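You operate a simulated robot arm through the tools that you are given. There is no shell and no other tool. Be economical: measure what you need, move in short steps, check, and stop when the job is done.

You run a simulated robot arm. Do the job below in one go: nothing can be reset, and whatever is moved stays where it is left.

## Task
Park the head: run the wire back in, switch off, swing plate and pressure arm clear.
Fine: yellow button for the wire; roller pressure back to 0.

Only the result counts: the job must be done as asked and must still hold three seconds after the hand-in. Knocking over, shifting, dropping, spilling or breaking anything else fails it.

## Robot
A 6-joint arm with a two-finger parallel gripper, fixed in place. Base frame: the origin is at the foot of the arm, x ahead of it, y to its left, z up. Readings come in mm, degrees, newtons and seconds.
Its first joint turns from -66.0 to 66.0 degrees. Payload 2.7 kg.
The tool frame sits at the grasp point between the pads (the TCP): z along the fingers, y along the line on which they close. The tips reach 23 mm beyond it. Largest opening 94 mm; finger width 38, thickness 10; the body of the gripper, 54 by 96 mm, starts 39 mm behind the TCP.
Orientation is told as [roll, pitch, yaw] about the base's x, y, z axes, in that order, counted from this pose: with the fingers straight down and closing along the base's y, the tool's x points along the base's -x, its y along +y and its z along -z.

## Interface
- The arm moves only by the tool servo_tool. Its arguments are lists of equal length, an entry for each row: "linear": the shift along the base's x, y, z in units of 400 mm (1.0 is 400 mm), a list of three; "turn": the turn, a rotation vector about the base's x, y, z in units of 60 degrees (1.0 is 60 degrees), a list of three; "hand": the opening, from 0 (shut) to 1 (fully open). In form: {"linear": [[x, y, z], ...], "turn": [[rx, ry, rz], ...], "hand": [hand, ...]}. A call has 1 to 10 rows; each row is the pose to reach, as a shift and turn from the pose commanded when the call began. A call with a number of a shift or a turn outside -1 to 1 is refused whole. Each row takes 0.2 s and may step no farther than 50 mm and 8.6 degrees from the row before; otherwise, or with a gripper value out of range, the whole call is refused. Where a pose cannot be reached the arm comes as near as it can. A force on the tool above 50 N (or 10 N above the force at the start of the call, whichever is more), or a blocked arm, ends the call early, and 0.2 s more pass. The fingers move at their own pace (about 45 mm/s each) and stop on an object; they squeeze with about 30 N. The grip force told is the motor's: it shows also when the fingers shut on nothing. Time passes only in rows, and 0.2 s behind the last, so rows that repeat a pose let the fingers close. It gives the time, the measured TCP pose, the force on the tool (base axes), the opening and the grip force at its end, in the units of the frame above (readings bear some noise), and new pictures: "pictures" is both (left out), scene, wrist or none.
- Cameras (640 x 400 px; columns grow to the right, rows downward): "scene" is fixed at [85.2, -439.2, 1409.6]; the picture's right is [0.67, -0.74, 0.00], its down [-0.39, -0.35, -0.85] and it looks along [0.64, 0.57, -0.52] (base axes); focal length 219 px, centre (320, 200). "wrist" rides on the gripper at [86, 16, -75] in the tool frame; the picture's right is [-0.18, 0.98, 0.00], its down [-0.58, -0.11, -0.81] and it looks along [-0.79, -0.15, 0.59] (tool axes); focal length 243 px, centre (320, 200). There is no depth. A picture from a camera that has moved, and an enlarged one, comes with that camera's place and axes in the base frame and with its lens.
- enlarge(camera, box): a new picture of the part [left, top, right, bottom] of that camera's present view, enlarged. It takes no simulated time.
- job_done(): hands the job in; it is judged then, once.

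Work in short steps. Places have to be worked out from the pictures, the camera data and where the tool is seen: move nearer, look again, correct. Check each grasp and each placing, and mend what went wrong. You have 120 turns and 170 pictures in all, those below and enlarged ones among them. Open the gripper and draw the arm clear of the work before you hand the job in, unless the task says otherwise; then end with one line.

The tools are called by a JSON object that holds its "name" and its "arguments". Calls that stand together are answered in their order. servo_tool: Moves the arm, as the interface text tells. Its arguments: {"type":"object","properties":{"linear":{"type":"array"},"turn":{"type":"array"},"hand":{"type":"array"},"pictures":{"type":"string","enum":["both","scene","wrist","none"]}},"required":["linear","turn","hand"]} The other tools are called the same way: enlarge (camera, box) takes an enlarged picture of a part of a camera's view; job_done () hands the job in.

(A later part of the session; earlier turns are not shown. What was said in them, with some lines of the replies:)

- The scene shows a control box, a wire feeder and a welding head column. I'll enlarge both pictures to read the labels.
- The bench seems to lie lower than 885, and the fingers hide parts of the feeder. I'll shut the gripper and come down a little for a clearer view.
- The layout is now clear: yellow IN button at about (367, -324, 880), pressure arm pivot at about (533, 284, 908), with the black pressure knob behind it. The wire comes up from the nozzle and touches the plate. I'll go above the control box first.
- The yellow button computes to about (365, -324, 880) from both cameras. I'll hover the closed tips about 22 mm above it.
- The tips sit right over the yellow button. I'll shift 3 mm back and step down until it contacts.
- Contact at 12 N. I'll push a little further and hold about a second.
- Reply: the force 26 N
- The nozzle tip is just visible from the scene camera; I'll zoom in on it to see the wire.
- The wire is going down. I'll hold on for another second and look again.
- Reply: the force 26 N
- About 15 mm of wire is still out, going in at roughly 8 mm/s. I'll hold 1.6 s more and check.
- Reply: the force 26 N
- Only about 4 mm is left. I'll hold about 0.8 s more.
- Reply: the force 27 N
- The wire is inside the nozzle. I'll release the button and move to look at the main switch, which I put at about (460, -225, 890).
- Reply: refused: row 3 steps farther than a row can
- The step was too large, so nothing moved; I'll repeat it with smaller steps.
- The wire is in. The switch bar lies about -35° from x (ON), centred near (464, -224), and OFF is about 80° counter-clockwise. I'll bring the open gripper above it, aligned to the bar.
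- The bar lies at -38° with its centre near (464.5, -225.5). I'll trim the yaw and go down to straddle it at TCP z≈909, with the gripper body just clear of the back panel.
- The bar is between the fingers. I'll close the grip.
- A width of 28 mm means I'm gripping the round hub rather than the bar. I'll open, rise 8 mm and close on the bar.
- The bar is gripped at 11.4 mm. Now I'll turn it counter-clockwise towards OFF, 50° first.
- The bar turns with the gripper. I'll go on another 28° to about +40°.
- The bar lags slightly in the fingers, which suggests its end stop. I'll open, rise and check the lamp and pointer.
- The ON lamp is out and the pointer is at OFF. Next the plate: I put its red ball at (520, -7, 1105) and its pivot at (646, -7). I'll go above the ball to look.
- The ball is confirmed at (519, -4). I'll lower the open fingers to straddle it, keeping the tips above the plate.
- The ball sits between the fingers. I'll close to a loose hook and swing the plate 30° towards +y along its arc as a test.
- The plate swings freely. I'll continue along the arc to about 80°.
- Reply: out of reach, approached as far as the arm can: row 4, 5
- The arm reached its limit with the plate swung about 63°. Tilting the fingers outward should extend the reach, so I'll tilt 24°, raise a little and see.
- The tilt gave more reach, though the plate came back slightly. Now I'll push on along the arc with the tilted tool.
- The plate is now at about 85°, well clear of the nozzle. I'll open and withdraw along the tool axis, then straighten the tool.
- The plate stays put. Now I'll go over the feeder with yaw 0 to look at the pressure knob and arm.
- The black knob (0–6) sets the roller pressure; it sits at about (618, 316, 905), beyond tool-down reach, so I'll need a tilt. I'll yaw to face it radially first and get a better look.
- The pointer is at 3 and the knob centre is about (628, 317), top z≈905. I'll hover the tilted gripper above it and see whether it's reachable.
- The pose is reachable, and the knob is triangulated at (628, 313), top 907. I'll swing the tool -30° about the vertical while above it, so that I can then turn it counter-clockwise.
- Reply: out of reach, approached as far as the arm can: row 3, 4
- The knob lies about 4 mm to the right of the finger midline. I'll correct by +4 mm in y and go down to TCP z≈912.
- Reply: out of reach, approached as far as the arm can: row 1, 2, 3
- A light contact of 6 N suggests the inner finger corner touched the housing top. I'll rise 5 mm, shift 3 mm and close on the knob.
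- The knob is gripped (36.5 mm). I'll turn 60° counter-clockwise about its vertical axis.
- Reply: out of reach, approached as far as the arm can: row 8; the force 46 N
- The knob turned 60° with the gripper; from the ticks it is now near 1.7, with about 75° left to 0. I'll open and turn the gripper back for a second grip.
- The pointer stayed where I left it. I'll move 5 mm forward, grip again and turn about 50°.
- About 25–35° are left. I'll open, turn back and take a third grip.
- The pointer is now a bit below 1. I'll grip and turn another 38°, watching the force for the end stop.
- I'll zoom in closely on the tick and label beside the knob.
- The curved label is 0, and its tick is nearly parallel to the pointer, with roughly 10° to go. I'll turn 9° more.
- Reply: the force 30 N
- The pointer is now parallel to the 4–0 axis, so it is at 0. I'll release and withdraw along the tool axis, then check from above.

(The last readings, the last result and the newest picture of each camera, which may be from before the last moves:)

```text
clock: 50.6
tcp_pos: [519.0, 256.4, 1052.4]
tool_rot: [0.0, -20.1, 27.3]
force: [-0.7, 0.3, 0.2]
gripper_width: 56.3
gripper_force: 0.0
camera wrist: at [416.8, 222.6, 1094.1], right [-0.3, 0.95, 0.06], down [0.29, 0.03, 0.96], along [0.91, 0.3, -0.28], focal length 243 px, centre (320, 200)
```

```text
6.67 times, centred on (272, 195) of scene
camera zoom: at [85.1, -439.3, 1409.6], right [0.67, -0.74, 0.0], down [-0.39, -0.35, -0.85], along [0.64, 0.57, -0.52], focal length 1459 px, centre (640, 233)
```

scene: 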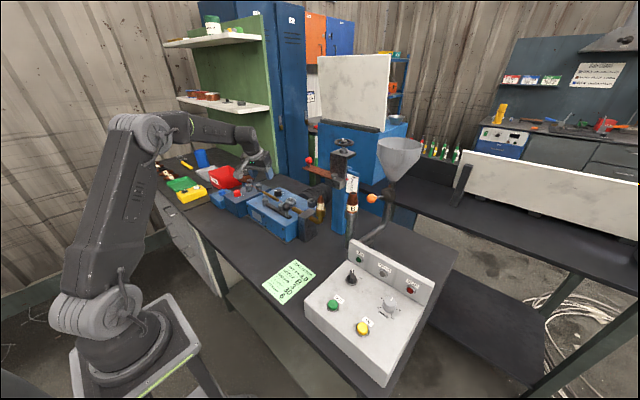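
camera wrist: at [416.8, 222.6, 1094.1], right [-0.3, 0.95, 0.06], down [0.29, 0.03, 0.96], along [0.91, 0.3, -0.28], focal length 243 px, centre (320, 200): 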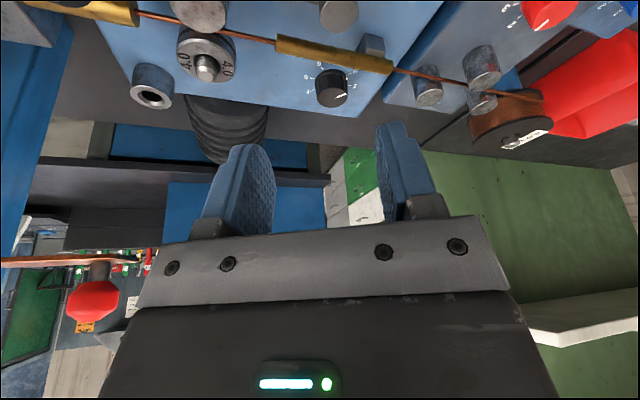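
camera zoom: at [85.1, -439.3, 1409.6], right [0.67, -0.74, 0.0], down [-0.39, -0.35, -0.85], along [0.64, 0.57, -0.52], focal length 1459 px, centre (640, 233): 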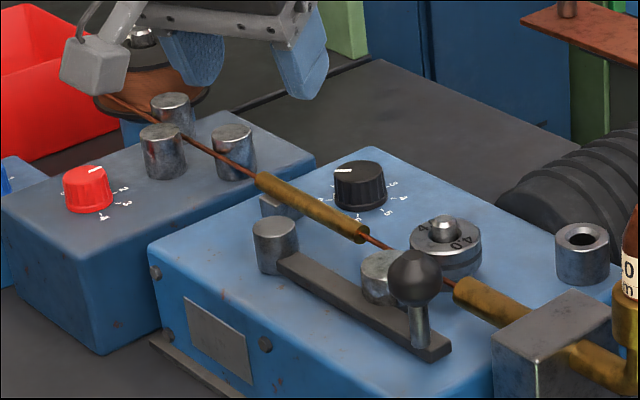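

The pointer may still be several degrees short of 0. I'll zoom in to measure it.

{"name": "enlarge", "arguments": {"camera": "wrist", "box": [296, 55, 376, 111]}}

{"name": "enlarge", "arguments": {"camera": "scene", "box": [265, 180, 297, 202]}}

```text
7.14 times, centred on (336, 83) of wrist
camera zoom: at [416.8, 222.6, 1094.1], right [-0.3, 0.95, 0.06], down [0.29, 0.03, 0.96], along [0.91, 0.3, -0.28], focal length 1733 px, centre (206, 1036)
```

zoom: 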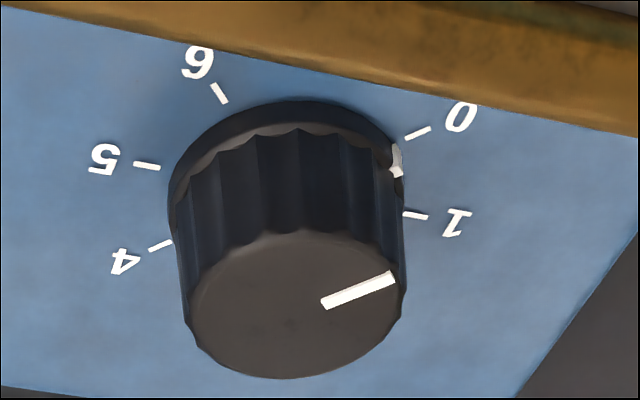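

```text
16.00 times, centred on (281, 191) of scene
camera zoom: at [85.1, -439.3, 1409.6], right [0.67, -0.74, 0.0], down [-0.39, -0.35, -0.85], along [0.64, 0.57, -0.52], focal length 3501 px, centre (944, 344)
```

zoom: 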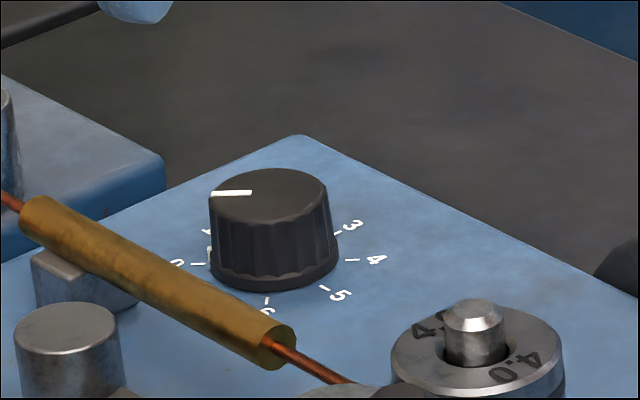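

The pointer looks 4–10° short of 0. I'll grip again at about yaw 20° and turn a bit further.

{"name": "servo_tool", "arguments": {"linear": [[0.0692, 0.0417, -0.0658], [0.138, 0.083, -0.132], [0.2075, 0.125, -0.1975], [0.232, 0.134, -0.268], [0.256, 0.1425, -0.3385], [0.256, 0.1425, -0.3385], [0.256, 0.1425, -0.3385], [0.256, 0.1425, -0.3385]], "turn": [[0, 0, -0.06], [0, 0, -0.12], [0, 0, -0.12], [0, 0, -0.12], [0, 0, -0.12], [0, 0, -0.12], [0, 0, -0.12], [0, 0, -0.12]], "hand": [0.6, 0.6, 0.6, 0.6, 0.6, 0, 0, 0], "pictures": "wrist"}}

```text
clock: 52.4
tcp_pos: [623.1, 312.9, 916.8]
tool_rot: [0.1, -20.1, 20.2]
force: [3.2, 3.2, -1.1]
gripper_width: 36.6
gripper_force: 44.8
camera wrist: at [516.9, 292.0, 957.3], right [-0.18, 0.98, 0.06], down [0.29, -0.01, 0.96], along [0.94, 0.19, -0.28], focal length 243 px, centre (320, 200)
```

wrist: 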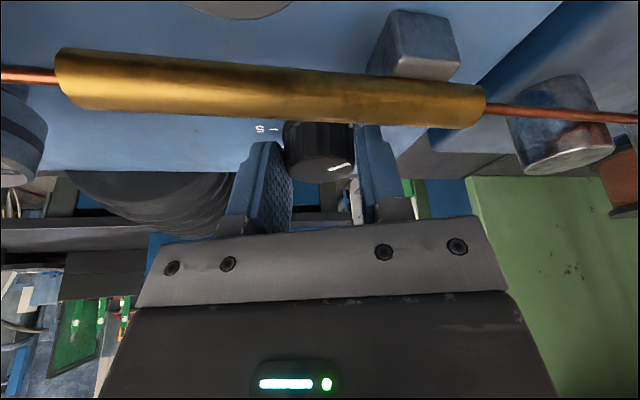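

Gripped again. I'll turn 12° and look.

{"name": "servo_tool", "arguments": {"linear": [[0, -0.002, 0], [0.001, -0.004, 0], [0.001, -0.004, 0]], "turn": [[0, 0, 0.1], [0, 0, 0.2], [0, 0, 0.2]], "hand": [0, 0, 0], "pictures": "none"}}

{"name": "enlarge", "arguments": {"camera": "wrist", "box": [256, 90, 400, 190]}}

{"name": "enlarge", "arguments": {"camera": "scene", "box": [265, 180, 297, 202]}}

```text
clock: 53.2
tcp_pos: [625.5, 311.5, 917.1]
tool_rot: [0.1, -20.0, 32.3]
force: [-4.3, 5.4, -1.3]
gripper_width: 35.9
gripper_force: 44.4
```

```text
4.00 times, centred on (328, 140) of wrist
camera zoom: at [524.2, 269.2, 957.8], right [-0.38, 0.92, 0.06], down [0.29, 0.05, 0.96], along [0.88, 0.38, -0.28], focal length 970 px, centre (288, 440)
```

zoom: 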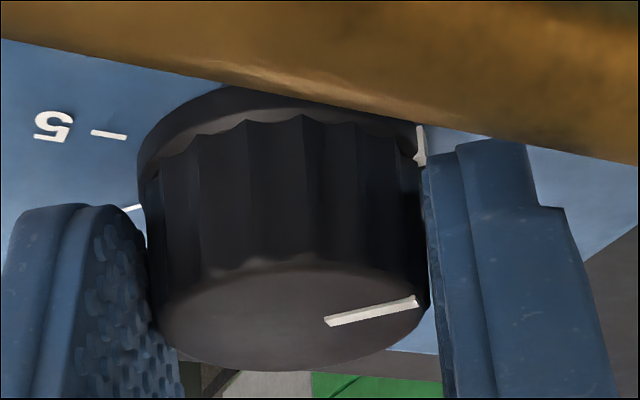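

```text
16.00 times, centred on (281, 191) of scene
camera zoom: at [85.1, -439.1, 1409.7], right [0.67, -0.74, 0.0], down [-0.39, -0.35, -0.85], along [0.64, 0.57, -0.52], focal length 3501 px, centre (944, 344)
```

zoom: 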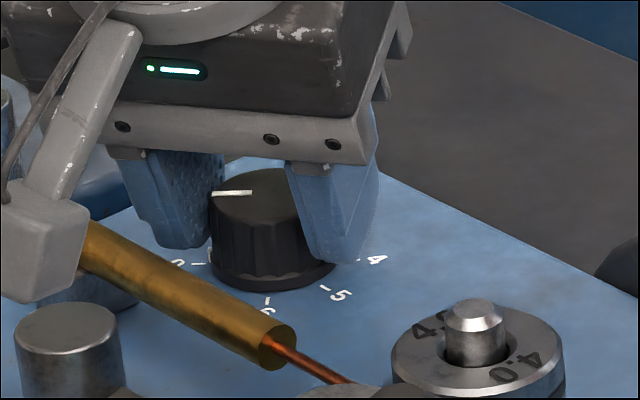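

The knob did not turn this time, so it is on its stop at 0. I'll release, withdraw and straighten the tool before going to the pressure arm's ball at about (528, 133, 947).

{"name": "servo_tool", "arguments": {"linear": [[0, 0, 0], [0, 0, 0], [-0.022, -0.014, 0.07], [-0.043, -0.027, 0.14], [-0.08, -0.08, 0.22], [-0.12, -0.15, 0.29], [-0.16, -0.24, 0.33], [-0.2, -0.33, 0.34]], "turn": [[0, 0, 0], [0, 0, 0], [0, 0, 0], [0, 0, 0], [-0.05, 0.08, 0], [-0.1, 0.16, 0], [-0.15, 0.24, 0], [-0.177, 0.283, 0]], "hand": [0.6, 0.6, 0.6, 0.6, 0.6, 0.6, 0.6, 0.6]}}

{"name": "enlarge", "arguments": {"camera": "scene", "box": [230, 165, 330, 245]}}

```text
clock: 55.0
tcp_pos: [543.1, 176.4, 1054.2]
tool_rot: [0.0, 0.0, 32.2]
force: [-1.0, 0.0, -0.3]
gripper_width: 56.3
gripper_force: 0.1
camera wrist: at [460.9, 146.3, 1128.9], right [-0.37, 0.93, 0.0], down [0.55, 0.22, 0.81], along [0.75, 0.3, -0.59], focal length 243 px, centre (320, 200)
```

scene: 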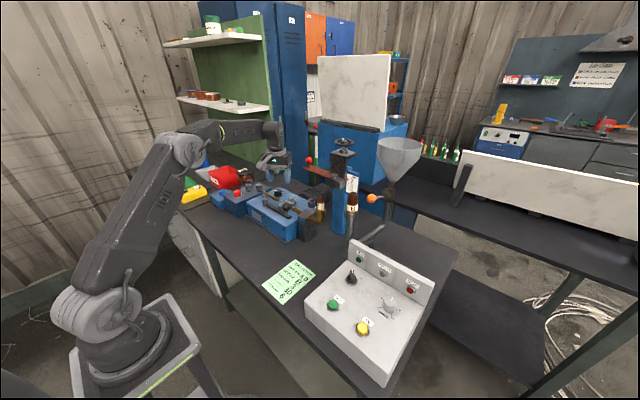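
wrist: 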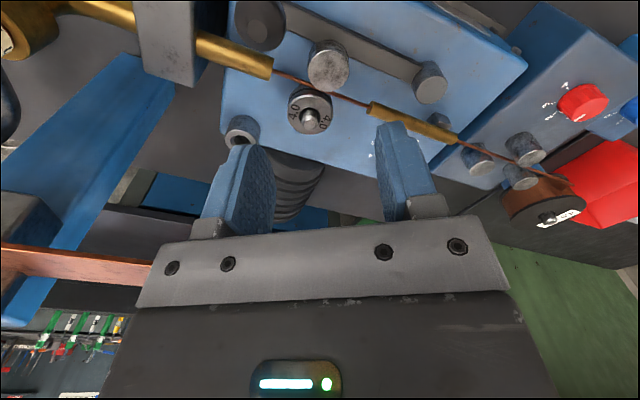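

```text
5.00 times, centred on (280, 205) of scene
camera zoom: at [85.2, -439.2, 1409.6], right [0.67, -0.74, 0.0], down [-0.39, -0.35, -0.85], along [0.64, 0.57, -0.52], focal length 1094 px, centre (520, 175)
```

zoom: 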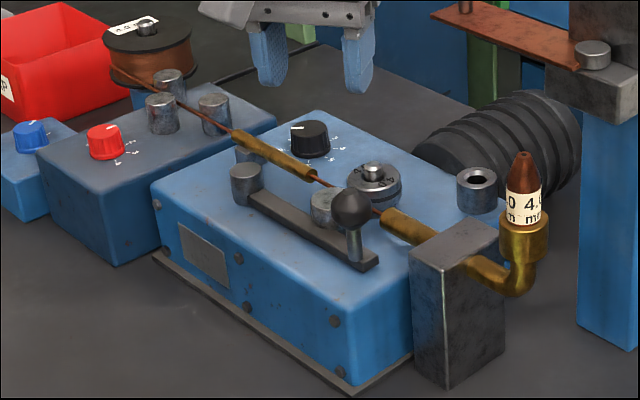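

The ball is confirmed at (530, 133, 947) and the pivot at (536, 288). I'll go above the ball with yaw 60° and lower the open fingers around it.

{"name": "servo_tool", "arguments": {"linear": [[-0.01, -0.04, 0], [-0.02, -0.08, 0], [-0.03, -0.109, -0.02], [-0.033, -0.109, -0.06], [-0.033, -0.109, -0.133], [-0.033, -0.109, -0.2], [-0.033, -0.109, -0.24]], "turn": [[0, 0, 0.12], [0, 0, 0.24], [0, 0, 0.36], [0, 0, 0.467], [0, 0, 0.467], [0, 0, 0.467], [0, 0, 0.467]], "hand": [0.65, 0.65, 0.65, 0.65, 0.65, 0.65, 0.65]}}

{"name": "enlarge", "arguments": {"camera": "scene", "box": [230, 165, 330, 245]}}

```text
clock: 56.6
tcp_pos: [529.3, 136.6, 957.6]
tool_rot: [0.1, -0.2, 60.2]
force: [0.1, 0.1, -0.2]
gripper_width: 61.1
gripper_force: 0.0
camera wrist: at [472.2, 69.5, 1033.0], right [-0.76, 0.65, 0.0], down [0.38, 0.45, 0.81], along [0.52, 0.62, -0.59], focal length 243 px, centre (320, 200)
```

scene: 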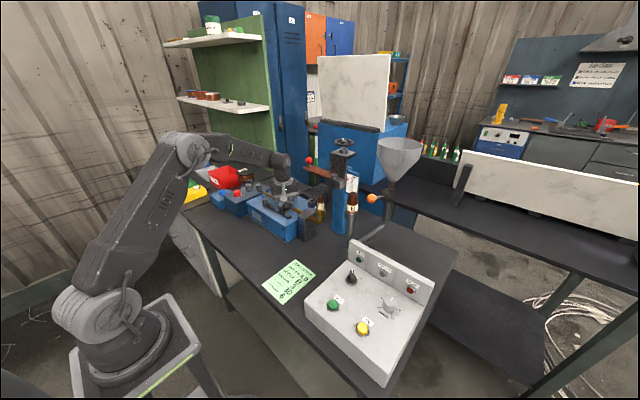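
wrist: 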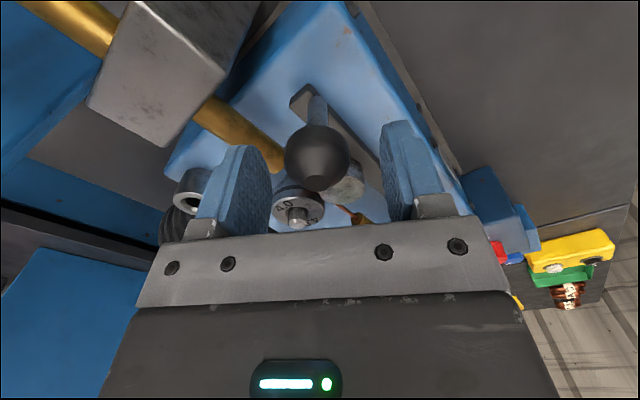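

```text
5.00 times, centred on (280, 205) of scene
camera zoom: at [85.2, -439.2, 1409.6], right [0.67, -0.74, 0.0], down [-0.39, -0.35, -0.85], along [0.64, 0.57, -0.52], focal length 1094 px, centre (520, 175)
```

zoom: 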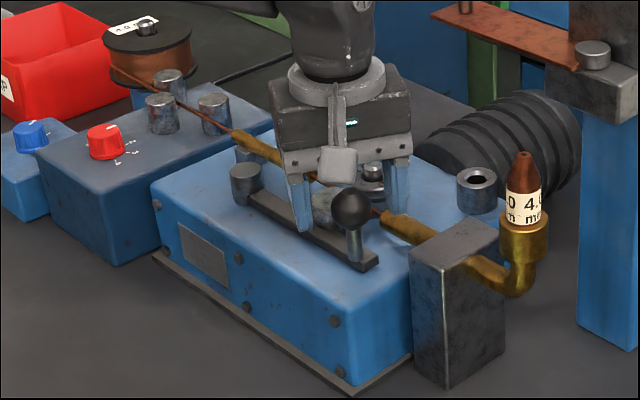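

The ball is between the fingers. I'll close to a loose hook and swing the arm 20° away from the drive roll as a test.

{"name": "servo_tool", "arguments": {"linear": [[-0.004, -0.008, 0], [-0.004, -0.008, 0], [-0.028, -0.006, 0], [-0.052, -0.002, 0], [-0.085, 0.005, 0], [-0.118, 0.0155, 0]], "turn": [[0, 0, 0], [0, 0, 0], [0, 0, -0.06], [0, 0, -0.12], [0, 0, -0.19], [0, 0, -0.26]], "hand": [0.4, 0.4, 0.4, 0.4, 0.4, 0.4]}}

{"name": "enlarge", "arguments": {"camera": "scene", "box": [230, 165, 330, 245]}}

```text
clock: 58.0
tcp_pos: [482.7, 142.4, 958.8]
tool_rot: [0.1, 0.0, 44.6]
force: [0.4, 0.1, -1.0]
gripper_width: 37.3
gripper_force: 0.4
camera wrist: at [409.2, 93.4, 1032.8], right [-0.56, 0.83, 0.0], down [0.49, 0.33, 0.81], along [0.67, 0.45, -0.59], focal length 243 px, centre (320, 200)
```

scene: 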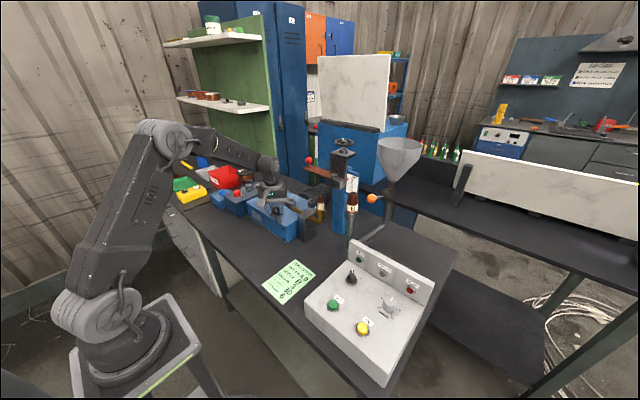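
wrist: 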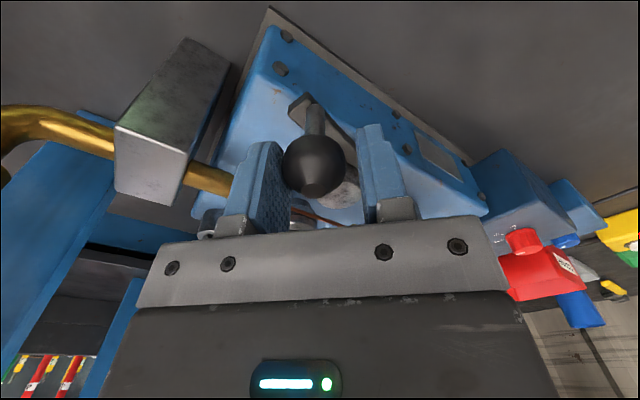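

```text
5.00 times, centred on (280, 205) of scene
camera zoom: at [85.2, -439.3, 1409.6], right [0.67, -0.74, 0.0], down [-0.39, -0.35, -0.85], along [0.64, 0.57, -0.52], focal length 1094 px, centre (520, 175)
```

zoom: 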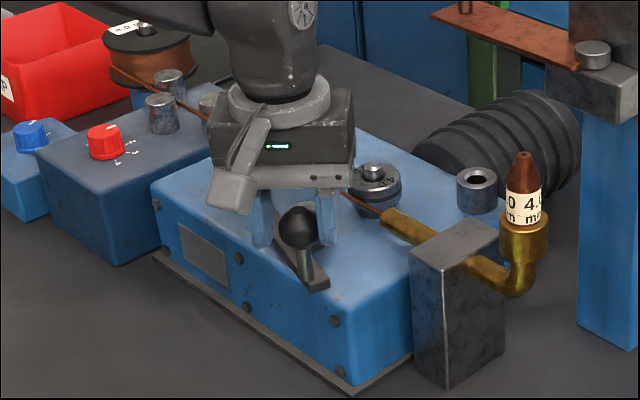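

The arm follows freely. I'll go on along the arc to about 65–70°.

{"name": "servo_tool", "arguments": {"linear": [[-0.0615, 0.0285, 0], [-0.1175, 0.0675, 0], [-0.1655, 0.1155, 0], [-0.204, 0.1715, 0], [-0.233, 0.233, 0]], "turn": [[0, 0, -0.14], [0, 0, -0.28], [0, 0, -0.42], [0, 0, -0.56], [0, 0, -0.7]], "hand": [0.4, 0.4, 0.4, 0.4, 0.4]}}

{"name": "enlarge", "arguments": {"camera": "scene", "box": [230, 165, 330, 245]}}

```text
clock: 59.1
tcp_pos: [404.9, 202.2, 958.6]
tool_rot: [-0.9, -0.1, 10.0]
force: [12.8, -30.8, 1.5]
gripper_width: 51.7
gripper_force: 16.7
stopped in row 5: the force on the tool passed its limit (the readings are from after the stop); the commanded pose is now the measured one
camera wrist: at [316.1, 204.4, 1032.7], right [0.01, 1.0, -0.01], down [0.59, 0.0, 0.81], along [0.81, -0.02, -0.59], focal length 243 px, centre (320, 200)
```

scene: 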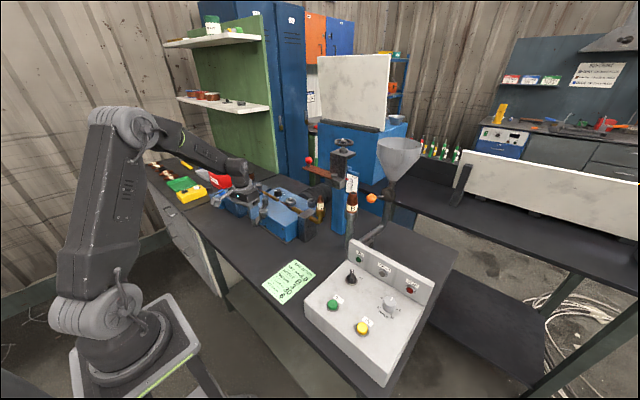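
wrist: 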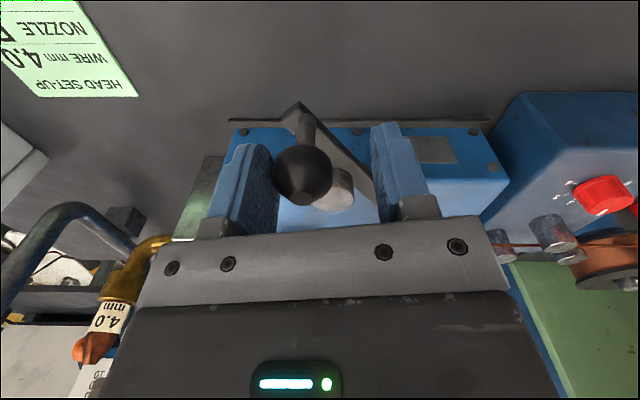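

```text
5.00 times, centred on (280, 205) of scene
camera zoom: at [85.4, -440.1, 1409.3], right [0.67, -0.74, 0.0], down [-0.39, -0.35, -0.85], along [0.64, 0.57, -0.52], focal length 1094 px, centre (520, 175)
```

zoom: 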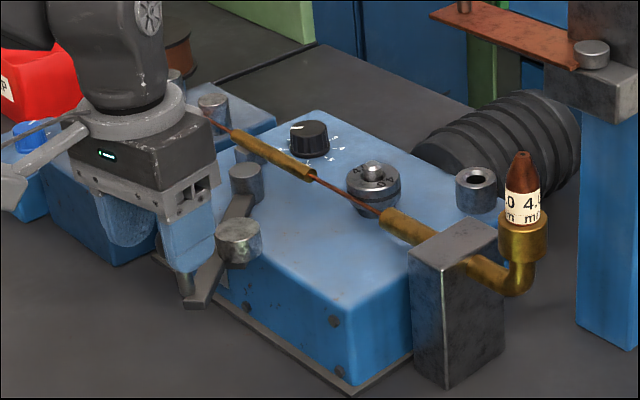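

The arm has reached its end stop at about 55–60°, with the idler well off the drive roll. I'll open, centre on the ball and withdraw straight up.

{"name": "servo_tool", "arguments": {"linear": [[0, 0, 0], [0, 0, 0], [0, 0, 0.1], [0, 0, 0.2], [-0.05, -0.03, 0.3], [-0.1, -0.06, 0.4], [-0.1, -0.06, 0.5], [-0.1, -0.06, 0.55]], "turn": [[0, 0, 0], [0, 0, 0], [0, 0, 0], [0, 0, 0], [0, 0, 0], [0, 0, 0], [0, 0, 0], [0, 0, 0]], "hand": [0.75, 0.75, 0.75, 0.75, 0.75, 0.75, 0.75, 0.75]}}

{"name": "enlarge", "arguments": {"camera": "scene", "box": [210, 130, 370, 245]}}

{"name": "enlarge", "arguments": {"camera": "scene", "box": [310, 230, 440, 350]}}

```text
clock: 60.9
tcp_pos: [363.7, 182.5, 1178.2]
tool_rot: [-0.5, -0.3, 10.1]
force: [0.0, 0.1, -0.8]
gripper_width: 70.8
gripper_force: 0.0
camera wrist: at [274.6, 184.3, 1253.6], right [0.01, 1.0, -0.01], down [0.59, 0.0, 0.81], along [0.81, -0.01, -0.59], focal length 243 px, centre (320, 200)
```

scene: 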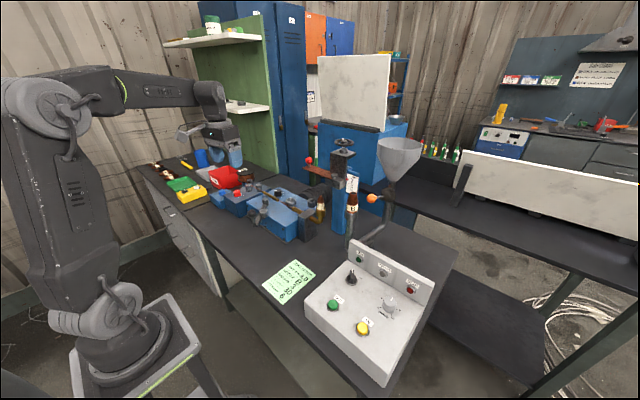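
wrist: 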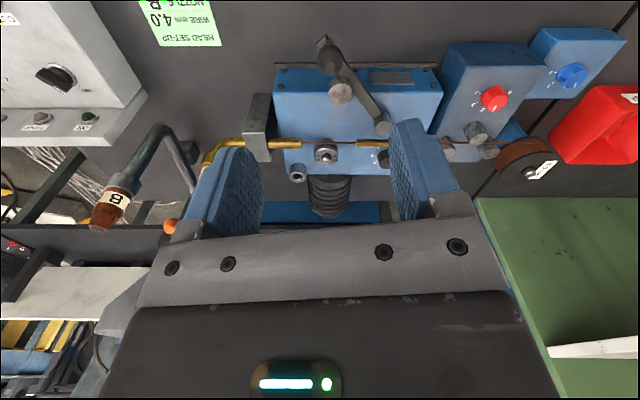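

```text
3.48 times, centred on (290, 188) of scene
camera zoom: at [85.1, -439.3, 1409.6], right [0.67, -0.74, 0.0], down [-0.39, -0.35, -0.85], along [0.64, 0.57, -0.52], focal length 761 px, centre (424, 244)
```

zoom: 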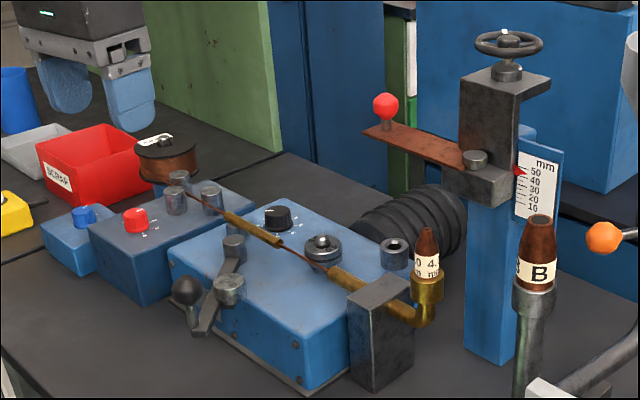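

```text
3.33 times, centred on (375, 290) of scene
camera zoom: at [85.1, -439.3, 1409.6], right [0.67, -0.74, 0.0], down [-0.39, -0.35, -0.85], along [0.64, 0.57, -0.52], focal length 729 px, centre (137, -100)
```

zoom: 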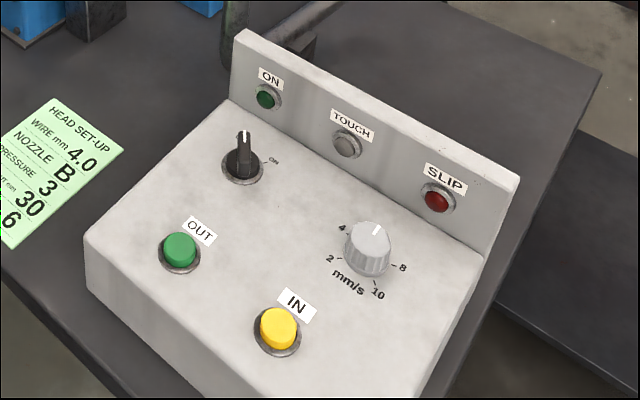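

Arm, plate, switch and wire all look right. I'll take one last check of the pressure knob and nozzle.

{"name": "enlarge", "arguments": {"camera": "scene", "box": [265, 180, 297, 202]}}

{"name": "enlarge", "arguments": {"camera": "scene", "box": [308, 184, 340, 206]}}

```text
16.00 times, centred on (281, 191) of scene
camera zoom: at [85.1, -439.3, 1409.6], right [0.67, -0.74, 0.0], down [-0.39, -0.35, -0.85], along [0.64, 0.57, -0.52], focal length 3501 px, centre (944, 344)
```

zoom: 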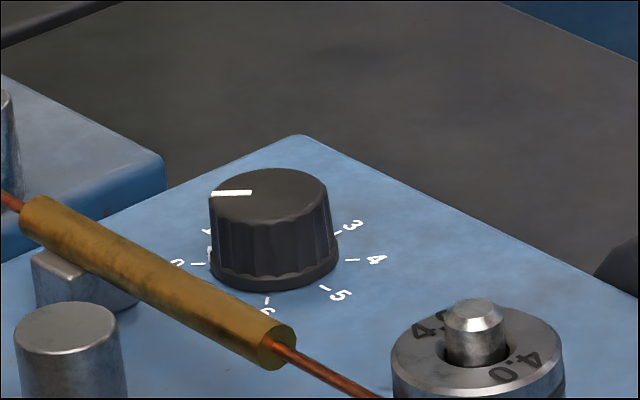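

```text
16.00 times, centred on (324, 195) of scene
camera zoom: at [85.1, -439.3, 1409.6], right [0.67, -0.74, 0.0], down [-0.39, -0.35, -0.85], along [0.64, 0.57, -0.52], focal length 3501 px, centre (256, 280)
```

zoom: 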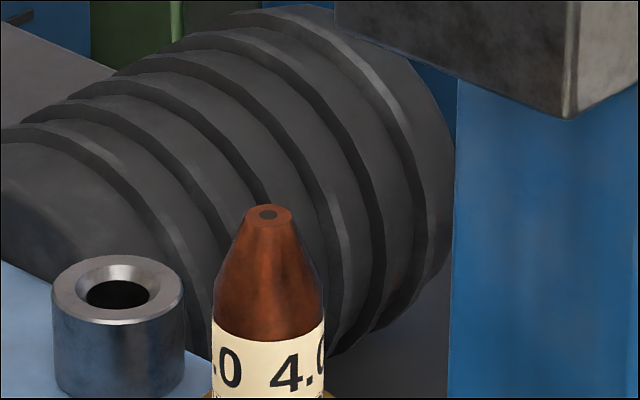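

The wire is inside the nozzle, the pointer is in line with the 0 tick, power is off, plate and pressure arm are clear, and the gripper is open and away. I'm handing the job in.

{"name": "job_done", "arguments": {}}

```text
The job is handed in.
```

The head is parked: the wire is back inside the nozzle, the switch is off, roller pressure is at 0, and the plate and pressure arm are swung clear.
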